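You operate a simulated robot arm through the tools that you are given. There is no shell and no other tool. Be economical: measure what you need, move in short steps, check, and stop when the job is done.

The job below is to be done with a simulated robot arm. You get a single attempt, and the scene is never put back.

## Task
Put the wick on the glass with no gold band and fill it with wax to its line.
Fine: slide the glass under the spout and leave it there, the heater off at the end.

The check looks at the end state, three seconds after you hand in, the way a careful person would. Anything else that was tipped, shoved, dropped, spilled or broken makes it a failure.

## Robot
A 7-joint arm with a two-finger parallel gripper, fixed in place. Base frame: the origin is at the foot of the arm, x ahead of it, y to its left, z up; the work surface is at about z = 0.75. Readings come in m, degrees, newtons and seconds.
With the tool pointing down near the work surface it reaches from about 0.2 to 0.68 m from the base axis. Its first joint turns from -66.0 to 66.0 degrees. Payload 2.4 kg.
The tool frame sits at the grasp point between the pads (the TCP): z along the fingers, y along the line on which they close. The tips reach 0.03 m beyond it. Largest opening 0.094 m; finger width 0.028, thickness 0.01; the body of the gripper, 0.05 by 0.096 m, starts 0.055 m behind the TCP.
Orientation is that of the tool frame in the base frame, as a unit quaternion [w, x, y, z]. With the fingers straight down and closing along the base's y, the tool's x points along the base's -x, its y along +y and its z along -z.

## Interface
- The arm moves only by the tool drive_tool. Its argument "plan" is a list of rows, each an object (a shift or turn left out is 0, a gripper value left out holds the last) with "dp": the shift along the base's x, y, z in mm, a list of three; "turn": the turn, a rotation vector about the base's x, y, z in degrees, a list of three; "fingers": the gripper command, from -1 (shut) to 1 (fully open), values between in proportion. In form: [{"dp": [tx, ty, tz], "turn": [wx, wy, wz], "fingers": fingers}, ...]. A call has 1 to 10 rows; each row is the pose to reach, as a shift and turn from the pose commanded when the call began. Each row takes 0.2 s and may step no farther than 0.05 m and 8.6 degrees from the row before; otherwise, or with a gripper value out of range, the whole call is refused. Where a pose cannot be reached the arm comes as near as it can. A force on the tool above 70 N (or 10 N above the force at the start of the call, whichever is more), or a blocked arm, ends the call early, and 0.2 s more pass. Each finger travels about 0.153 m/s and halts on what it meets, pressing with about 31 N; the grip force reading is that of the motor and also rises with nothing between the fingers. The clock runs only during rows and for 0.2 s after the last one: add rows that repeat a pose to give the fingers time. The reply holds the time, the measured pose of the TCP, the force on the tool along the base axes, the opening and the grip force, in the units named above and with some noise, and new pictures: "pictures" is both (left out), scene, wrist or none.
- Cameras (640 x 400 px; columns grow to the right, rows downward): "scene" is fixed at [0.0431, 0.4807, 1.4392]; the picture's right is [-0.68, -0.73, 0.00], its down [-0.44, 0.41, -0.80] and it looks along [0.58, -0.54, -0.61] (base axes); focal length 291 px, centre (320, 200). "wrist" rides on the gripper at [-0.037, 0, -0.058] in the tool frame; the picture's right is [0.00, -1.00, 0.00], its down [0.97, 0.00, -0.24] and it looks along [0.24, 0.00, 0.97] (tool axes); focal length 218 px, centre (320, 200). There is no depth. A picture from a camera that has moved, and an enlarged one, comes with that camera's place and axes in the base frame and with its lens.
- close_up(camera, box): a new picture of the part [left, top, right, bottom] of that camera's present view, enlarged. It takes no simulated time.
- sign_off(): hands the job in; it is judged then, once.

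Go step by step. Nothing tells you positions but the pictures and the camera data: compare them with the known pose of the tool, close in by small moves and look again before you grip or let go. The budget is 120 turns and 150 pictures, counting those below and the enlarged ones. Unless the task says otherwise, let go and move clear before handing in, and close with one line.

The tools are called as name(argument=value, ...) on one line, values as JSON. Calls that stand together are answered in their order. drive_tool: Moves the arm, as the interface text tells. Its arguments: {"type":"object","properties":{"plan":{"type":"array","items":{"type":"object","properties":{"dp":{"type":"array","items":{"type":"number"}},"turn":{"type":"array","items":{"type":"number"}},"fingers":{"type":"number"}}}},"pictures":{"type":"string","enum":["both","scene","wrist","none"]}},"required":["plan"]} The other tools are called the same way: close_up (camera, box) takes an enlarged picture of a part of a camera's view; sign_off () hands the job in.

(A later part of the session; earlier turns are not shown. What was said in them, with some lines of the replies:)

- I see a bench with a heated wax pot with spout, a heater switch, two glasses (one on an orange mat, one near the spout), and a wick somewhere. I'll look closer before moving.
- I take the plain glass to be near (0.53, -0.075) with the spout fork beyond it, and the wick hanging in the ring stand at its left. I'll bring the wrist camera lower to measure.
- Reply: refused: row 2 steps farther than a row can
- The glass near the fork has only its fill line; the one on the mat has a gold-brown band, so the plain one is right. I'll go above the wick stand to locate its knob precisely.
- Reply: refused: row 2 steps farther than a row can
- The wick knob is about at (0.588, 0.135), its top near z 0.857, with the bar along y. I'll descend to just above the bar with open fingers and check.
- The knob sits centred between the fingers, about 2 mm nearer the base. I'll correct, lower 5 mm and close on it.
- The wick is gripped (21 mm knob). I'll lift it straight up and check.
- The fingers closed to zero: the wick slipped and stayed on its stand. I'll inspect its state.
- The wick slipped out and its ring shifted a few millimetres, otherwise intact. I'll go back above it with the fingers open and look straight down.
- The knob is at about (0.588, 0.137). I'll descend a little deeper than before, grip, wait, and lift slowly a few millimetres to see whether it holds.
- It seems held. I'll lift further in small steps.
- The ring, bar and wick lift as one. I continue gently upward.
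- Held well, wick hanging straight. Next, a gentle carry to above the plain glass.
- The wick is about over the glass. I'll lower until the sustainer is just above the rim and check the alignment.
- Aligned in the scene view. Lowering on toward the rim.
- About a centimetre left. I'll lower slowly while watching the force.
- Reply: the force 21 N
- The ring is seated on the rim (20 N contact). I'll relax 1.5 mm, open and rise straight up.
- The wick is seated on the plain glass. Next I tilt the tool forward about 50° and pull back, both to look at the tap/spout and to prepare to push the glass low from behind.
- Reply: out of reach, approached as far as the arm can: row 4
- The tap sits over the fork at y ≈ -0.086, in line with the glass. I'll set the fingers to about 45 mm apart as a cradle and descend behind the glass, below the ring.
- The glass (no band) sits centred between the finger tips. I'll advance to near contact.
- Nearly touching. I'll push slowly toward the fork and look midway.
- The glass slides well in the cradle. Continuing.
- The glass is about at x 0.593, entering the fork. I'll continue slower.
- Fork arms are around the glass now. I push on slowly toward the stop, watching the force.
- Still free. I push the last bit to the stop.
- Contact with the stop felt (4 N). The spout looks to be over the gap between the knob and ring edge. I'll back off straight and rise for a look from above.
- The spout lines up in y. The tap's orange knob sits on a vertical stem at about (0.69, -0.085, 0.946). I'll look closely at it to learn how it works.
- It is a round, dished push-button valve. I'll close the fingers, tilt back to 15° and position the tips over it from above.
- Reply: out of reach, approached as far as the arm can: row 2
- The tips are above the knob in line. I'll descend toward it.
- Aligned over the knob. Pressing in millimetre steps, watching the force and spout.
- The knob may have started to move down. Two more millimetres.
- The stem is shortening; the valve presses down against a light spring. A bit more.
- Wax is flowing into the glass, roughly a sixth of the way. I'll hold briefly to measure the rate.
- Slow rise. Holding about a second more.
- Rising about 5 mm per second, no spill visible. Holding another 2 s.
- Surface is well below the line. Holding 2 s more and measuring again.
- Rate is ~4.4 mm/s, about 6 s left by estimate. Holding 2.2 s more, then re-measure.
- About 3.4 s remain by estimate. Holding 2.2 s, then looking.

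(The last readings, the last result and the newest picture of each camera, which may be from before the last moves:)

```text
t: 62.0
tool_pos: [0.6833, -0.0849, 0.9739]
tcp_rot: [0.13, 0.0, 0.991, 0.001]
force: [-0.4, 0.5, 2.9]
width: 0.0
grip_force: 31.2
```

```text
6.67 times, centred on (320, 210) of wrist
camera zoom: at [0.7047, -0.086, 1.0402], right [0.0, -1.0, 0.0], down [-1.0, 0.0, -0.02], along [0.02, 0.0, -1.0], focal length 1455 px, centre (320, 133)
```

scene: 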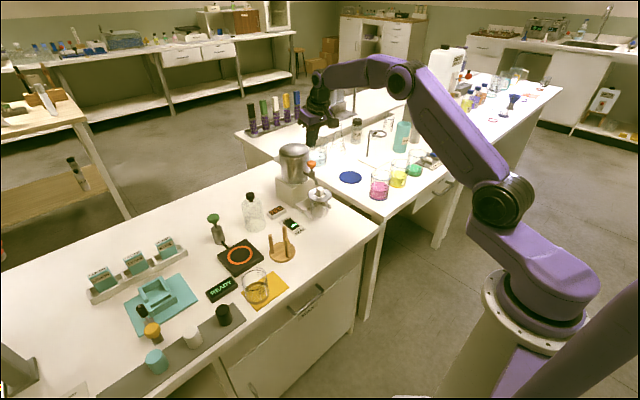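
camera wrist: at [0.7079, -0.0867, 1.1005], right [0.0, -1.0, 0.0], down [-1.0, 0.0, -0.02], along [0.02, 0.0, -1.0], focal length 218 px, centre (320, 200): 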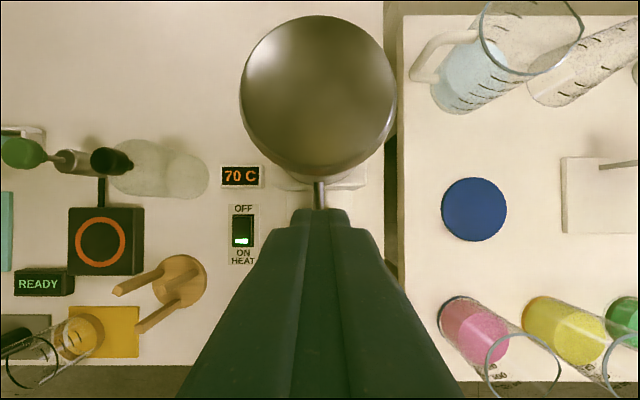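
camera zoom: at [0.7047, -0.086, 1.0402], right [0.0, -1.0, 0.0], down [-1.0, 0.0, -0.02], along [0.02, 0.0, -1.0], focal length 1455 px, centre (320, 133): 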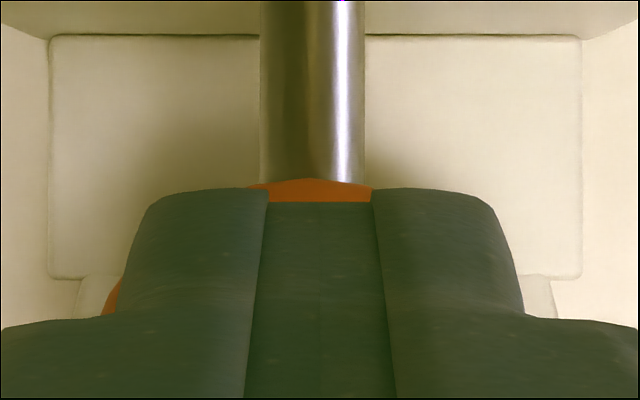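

About 1.3 s left by my estimate. Holding 0.6 s and looking again.

drive_tool(plan=[{"dp": [0, 0, 0]}, {"dp": [0, 0, 0]}], pictures="none")

close_up(camera="scene", box=[316, 193, 326, 199])

close_up(camera="scene", box=[310, 198, 328, 210])

```text
t: 62.6
tool_pos: [0.6831, -0.0853, 0.9746]
tcp_rot: [0.131, 0.0, 0.991, 0.001]
force: [-0.2, -0.1, 2.6]
width: 0.0001
grip_force: 30.7
```

```text
16.00 times, centred on (321, 196) of scene
camera zoom: at [0.0431, 0.4807, 1.4392], right [-0.68, -0.73, 0.0], down [-0.44, 0.41, -0.8], along [0.58, -0.54, -0.61], focal length 4653 px, centre (304, 264)
```

zoom: 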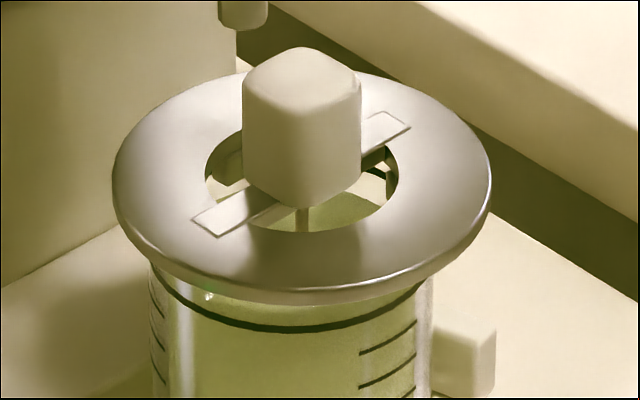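

```text
16.00 times, centred on (319, 204) of scene
camera zoom: at [0.0431, 0.4807, 1.4392], right [-0.68, -0.73, 0.0], down [-0.44, 0.41, -0.8], along [0.58, -0.54, -0.61], focal length 4653 px, centre (336, 136)
```

zoom: 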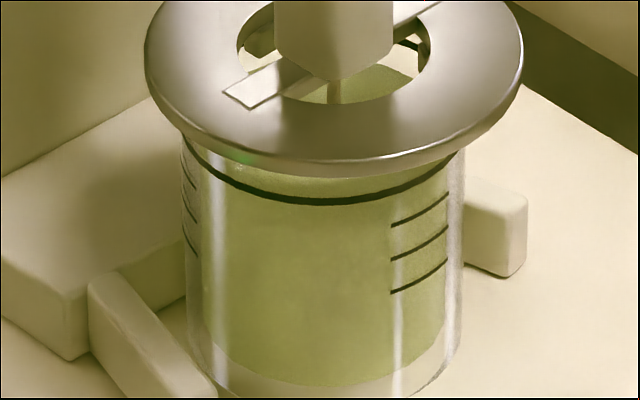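

About 4–5 mm remain. I'll hold 0.8 s, release in the same call and measure.

drive_tool(plan=[{"dp": [0, 0, 0]}, {"dp": [0, 0, 0]}, {"dp": [0, 0, 0]}, {"dp": [0, 0, 0]}, {"dp": [0, 0, 14]}, {"dp": [0, 0, 14]}, {"dp": [0, 0, 14]}, {"dp": [0, 0, 14]}], pictures="none")

close_up(camera="scene", box=[316, 193, 326, 199])

close_up(camera="scene", box=[290, 150, 340, 210])

```text
t: 64.4
tool_pos: [0.6841, -0.0853, 0.9878]
tcp_rot: [0.13, 0.0, 0.991, 0.001]
force: [-0.3, 0.0, -0.1]
width: 0.0002
grip_force: 30.9
```

```text
16.00 times, centred on (321, 196) of scene
camera zoom: at [0.0431, 0.4807, 1.4392], right [-0.68, -0.73, 0.0], down [-0.44, 0.41, -0.8], along [0.58, -0.54, -0.61], focal length 4653 px, centre (304, 264)
```

zoom: 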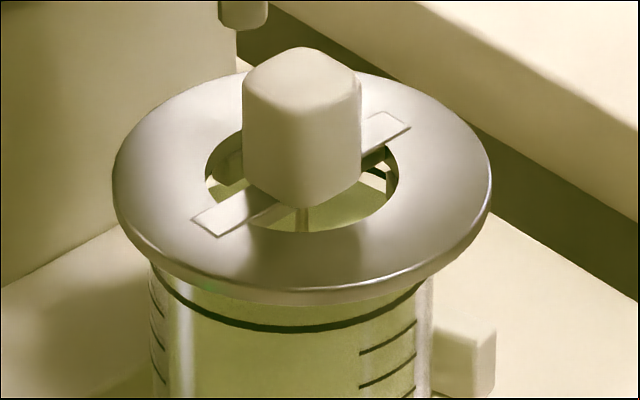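

```text
6.67 times, centred on (315, 180) of scene
camera zoom: at [0.0431, 0.4807, 1.4392], right [-0.68, -0.73, 0.0], down [-0.44, 0.41, -0.8], along [0.58, -0.54, -0.61], focal length 1939 px, centre (353, 333)
```

zoom: 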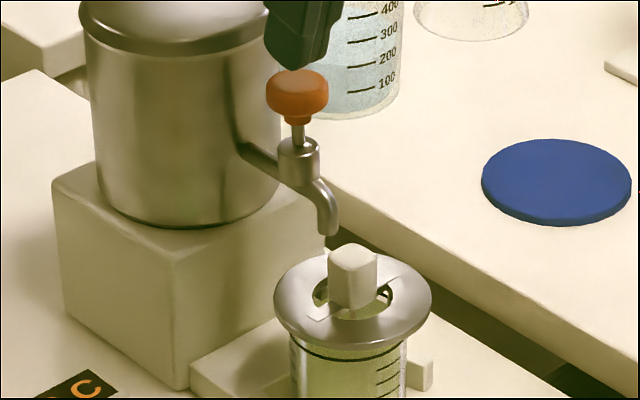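

The knob sprang back and the wax surface now looks level with the line; no spill. Now I go to the heater switch (OFF end at about x 0.677, y 0.032), staying high over everything.

drive_tool(plan=[{"dp": [0, 0, 40]}, {"dp": [-20, 20, 50], "turn": [0, -5, 0]}, {"dp": [-45, 60, 45], "turn": [0, -10, 0]}, {"dp": [-45, 95, 20], "turn": [0, -15, 0]}, {"dp": [-40, 117, -20], "turn": [0, -15, 0]}, {"dp": [-40, 117, -60], "turn": [0, -15, 0]}, {"dp": [-40, 117, -90], "turn": [0, -15, 0]}, {"dp": [-40, 117, -90], "turn": [0, -15, 0]}], pictures="both")

close_up(camera="scene", box=[255, 165, 345, 240])

```text
t: 66.2
tool_pos: [0.6445, 0.0333, 0.8979]
tcp_rot: [0.259, 0.0, 0.966, 0.0]
force: [-0.7, -0.1, 0.0]
width: 0.0
grip_force: 31.2
camera wrist: at [0.6475, 0.0329, 0.9663], right [0.0, -1.0, 0.0], down [-0.96, 0.0, -0.28], along [0.28, 0.0, -0.96], focal length 218 px, centre (320, 200)
```

scene: 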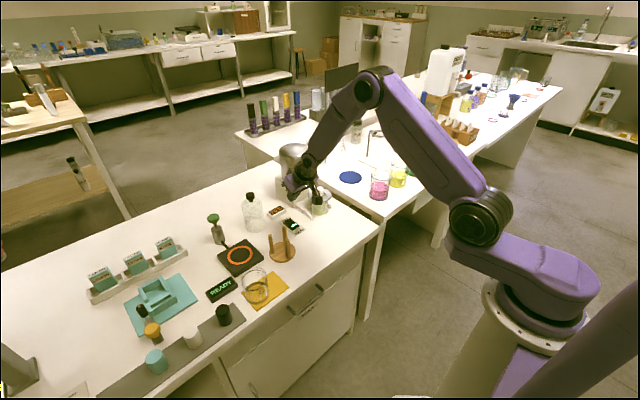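
wrist: 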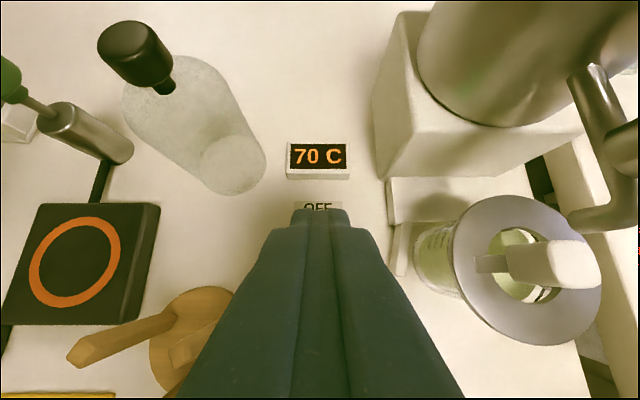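

```text
5.33 times, centred on (300, 202) of scene
camera zoom: at [0.0431, 0.4807, 1.4392], right [-0.68, -0.73, 0.0], down [-0.44, 0.41, -0.8], along [0.58, -0.54, -0.61], focal length 1551 px, centre (427, 187)
```

zoom: 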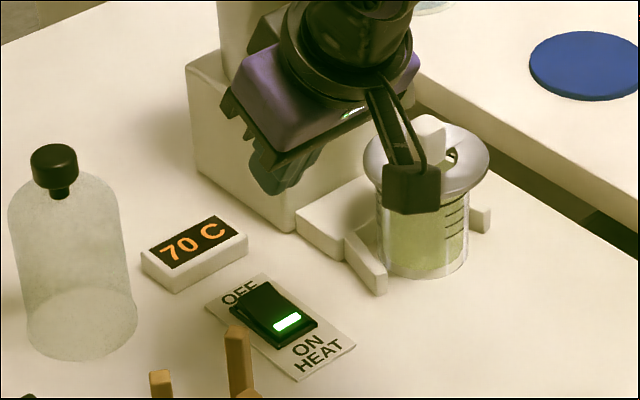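

The rocker's OFF half is near (0.68, 0.035). I'll move the tips over it and come down close.

drive_tool(plan=[{"dp": [15, 1, -20]}, {"dp": [30, 1.5, -45]}, {"dp": [31, 1.5, -62]}, {"dp": [31, 1.5, -70]}, {"dp": [31, 1.5, -70]}], pictures="none")

close_up(camera="scene", box=[265, 180, 325, 240])

```text
t: 67.4
tool_pos: [0.6754, 0.0329, 0.8277]
tcp_rot: [0.258, -0.001, 0.966, 0.0]
force: [-0.3, -0.5, -0.5]
width: 0.0001
grip_force: 30.4
```

```text
6.67 times, centred on (295, 210) of scene
camera zoom: at [0.0431, 0.4807, 1.4392], right [-0.68, -0.73, 0.0], down [-0.44, 0.41, -0.8], along [0.58, -0.54, -0.61], focal length 1939 px, centre (487, 133)
```

zoom: 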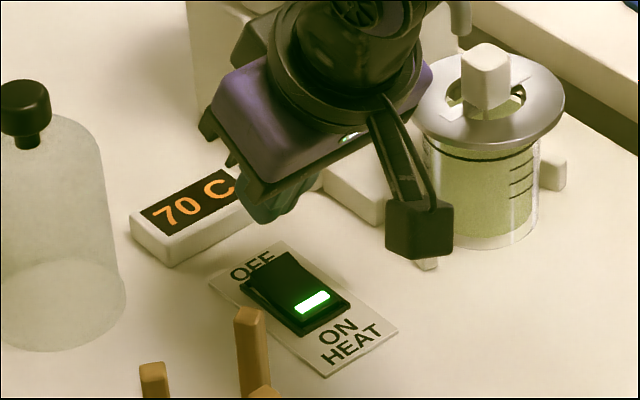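

drive_tool(plan=[{"dp": [3, 4, -6]}, {"dp": [3, 4, -13]}, {"dp": [3, 4, -17]}, {"dp": [3, 4, -17]}], pictures="wrist")

close_up(camera="scene", box=[265, 180, 325, 240])

```text
t: 68.4
tool_pos: [0.6771, 0.0372, 0.811]
tcp_rot: [0.259, -0.001, 0.966, 0.0]
force: [-0.4, -0.2, -0.7]
width: 0.0
grip_force: 30.9
camera wrist: at [0.6815, 0.0372, 0.8796], right [0.0, -1.0, 0.0], down [-0.96, 0.0, -0.28], along [0.28, 0.0, -0.96], focal length 218 px, centre (320, 200)
```

wrist: 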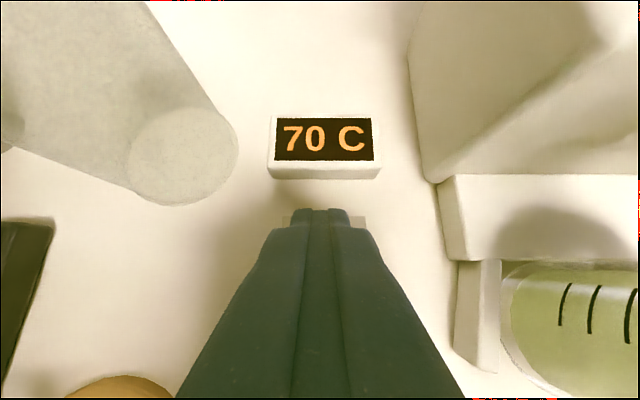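

```text
6.67 times, centred on (295, 210) of scene
camera zoom: at [0.0431, 0.4807, 1.4392], right [-0.68, -0.73, 0.0], down [-0.44, 0.41, -0.8], along [0.58, -0.54, -0.61], focal length 1939 px, centre (487, 133)
```

zoom: 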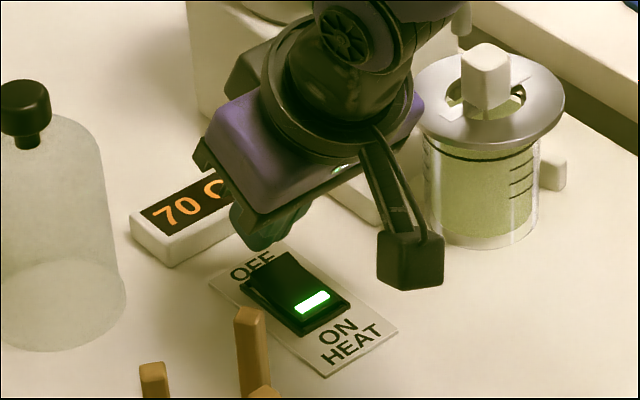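

I'm a bit too far forward; shift back 8 mm and press in small steps.

drive_tool(plan=[{"dp": [-8, -2, 0]}, {"dp": [-8, -2, -5]}, {"dp": [-8, -2, -9]}, {"dp": [-8, -2, -11]}], pictures="none")

close_up(camera="scene", box=[265, 190, 315, 240])

```text
t: 69.4
tool_pos: [0.6694, 0.036, 0.8017]
tcp_rot: [0.259, -0.001, 0.966, 0.0]
force: [-0.1, 0.3, -0.3]
width: 0.0
grip_force: 31.1
```

```text
8.00 times, centred on (290, 215) of scene
camera zoom: at [0.0431, 0.4807, 1.4392], right [-0.68, -0.73, 0.0], down [-0.44, 0.41, -0.8], along [0.58, -0.54, -0.61], focal length 2326 px, centre (560, 80)
```

zoom: 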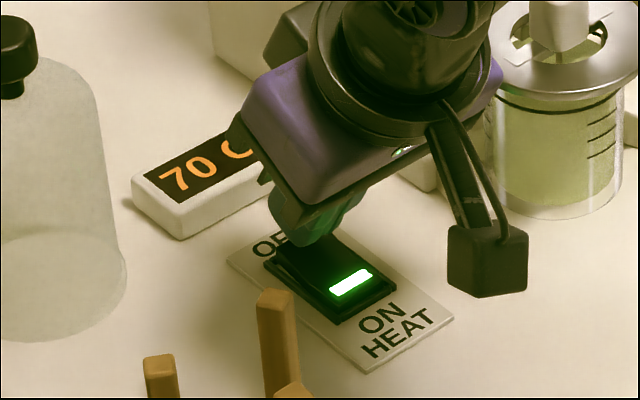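

Nearly touching over the OFF half. Pressing on.

drive_tool(plan=[{"dp": [0, 0, -2]}, {"dp": [0, 0, -4]}, {"dp": [0, 0, -6]}], pictures="none")

close_up(camera="scene", box=[265, 190, 315, 240])

```text
t: 70.2
tool_pos: [0.6706, 0.0357, 0.7968]
tcp_rot: [0.259, -0.001, 0.966, 0.001]
force: [-1.5, 0.6, 6.6]
width: 0.0001
grip_force: 31.0
```

```text
8.00 times, centred on (290, 215) of scene
camera zoom: at [0.043, 0.4807, 1.4392], right [-0.68, -0.73, 0.0], down [-0.44, 0.41, -0.8], along [0.58, -0.54, -0.61], focal length 2326 px, centre (560, 80)
```

zoom: 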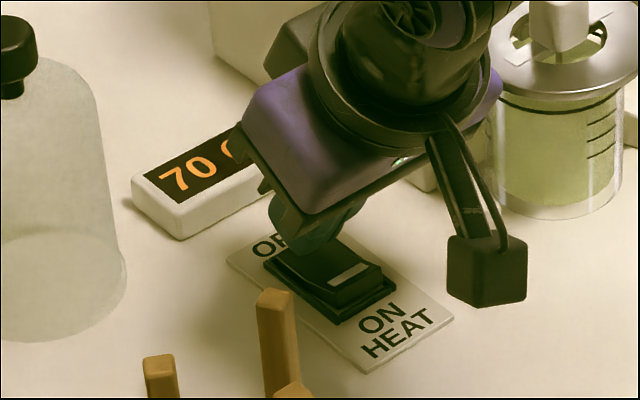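

The heater light is out. I'll rise clear, then swing back to a low view of the glass to compare level and line edge-on.

drive_tool(plan=[{"dp": [0, 0, 30]}, {"dp": [-20, 0, 75]}, {"dp": [-60, -10, 100]}, {"dp": [-100, -30, 100], "turn": [0, -8, 0]}, {"dp": [-135, -60, 95], "turn": [0, -16, 0]}, {"dp": [-165, -90, 80], "turn": [0, -24, 0]}, {"dp": [-190, -115, 55], "turn": [0, -32, 0]}, {"dp": [-205, -122, 20], "turn": [0, -40, 0]}, {"dp": [-205, -122, 0], "turn": [0, -45, 0]}, {"dp": [-205, -122, 0], "turn": [0, -45, 0]}], pictures="wrist")

close_up(camera="wrist", box=[270, 60, 370, 160])

```text
t: 72.4
tool_pos: [0.4652, -0.0886, 0.7943]
tcp_rot: [0.609, -0.001, 0.793, 0.0]
force: [-0.2, 0.3, 0.3]
width: 0.0
grip_force: 30.7
camera wrist: at [0.4191, -0.089, 0.8447], right [0.0, -1.0, 0.0], down [-0.48, 0.0, -0.88], along [0.88, 0.0, -0.48], focal length 218 px, centre (320, 200)
```

wrist: 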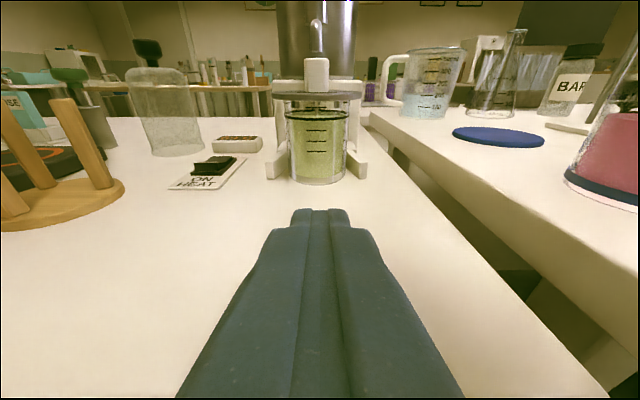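

```text
4.00 times, centred on (320, 110) of wrist
camera zoom: at [0.4191, -0.089, 0.8447], right [0.0, -1.0, 0.0], down [-0.48, 0.0, -0.88], along [0.88, 0.0, -0.48], focal length 873 px, centre (320, 560)
```

zoom: 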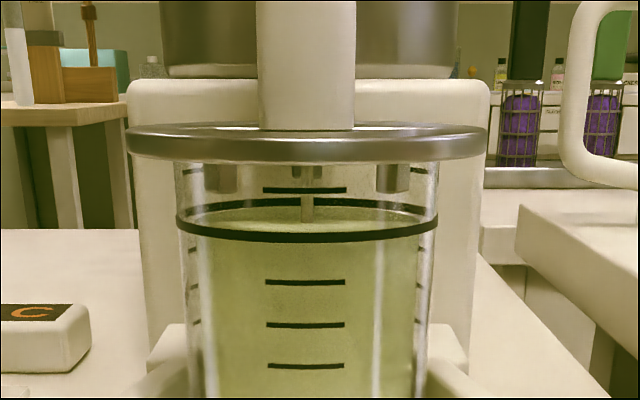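

close_up(camera="wrist", box=[280, 95, 360, 130])

close_up(camera="scene", box=[240, 130, 360, 240])

```text
8.00 times, centred on (320, 112) of wrist
camera zoom: at [0.4191, -0.089, 0.8447], right [0.0, -1.0, 0.0], down [-0.48, 0.0, -0.88], along [0.88, 0.0, -0.48], focal length 1746 px, centre (320, 900)
```

zoom: 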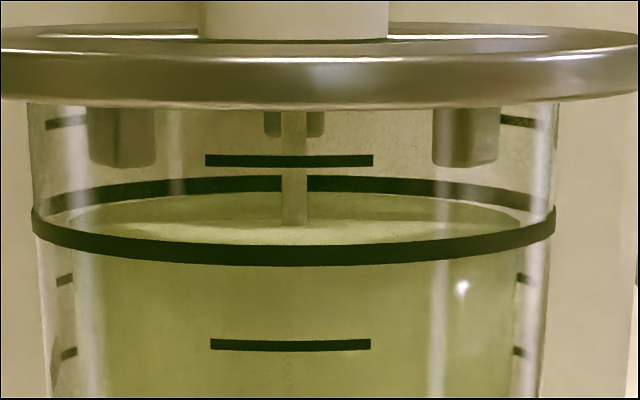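

```text
3.64 times, centred on (300, 185) of scene
camera zoom: at [0.0431, 0.4807, 1.4392], right [-0.68, -0.73, 0.0], down [-0.44, 0.41, -0.8], along [0.58, -0.54, -0.61], focal length 1057 px, centre (393, 254)
```

zoom: 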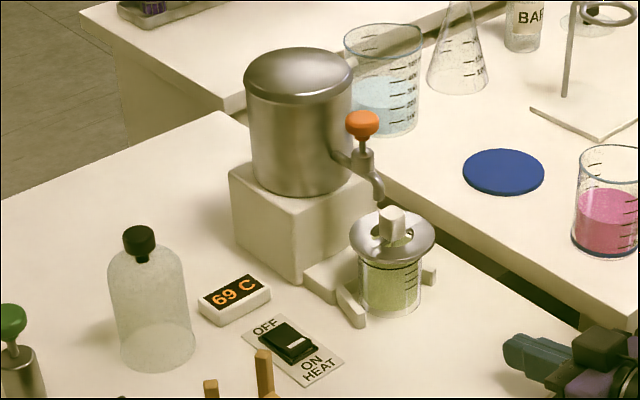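

The wick sits on the plain glass, which is under the spout and filled to its line within about half a millimetre. The heater is off (69 °C, falling), nothing is spilled, and the arm is clear, so I hand in.

sign_off()

```text
The job is handed in.
```

The glass with no gold band is under the spout with the wick on it, filled with wax to within about half a millimetre of its line. The heater is off, and I saw no spill and nothing knocked over. My first lift of the wick slipped and nudged its holder a few millimetres on the stand, and the second lift held.
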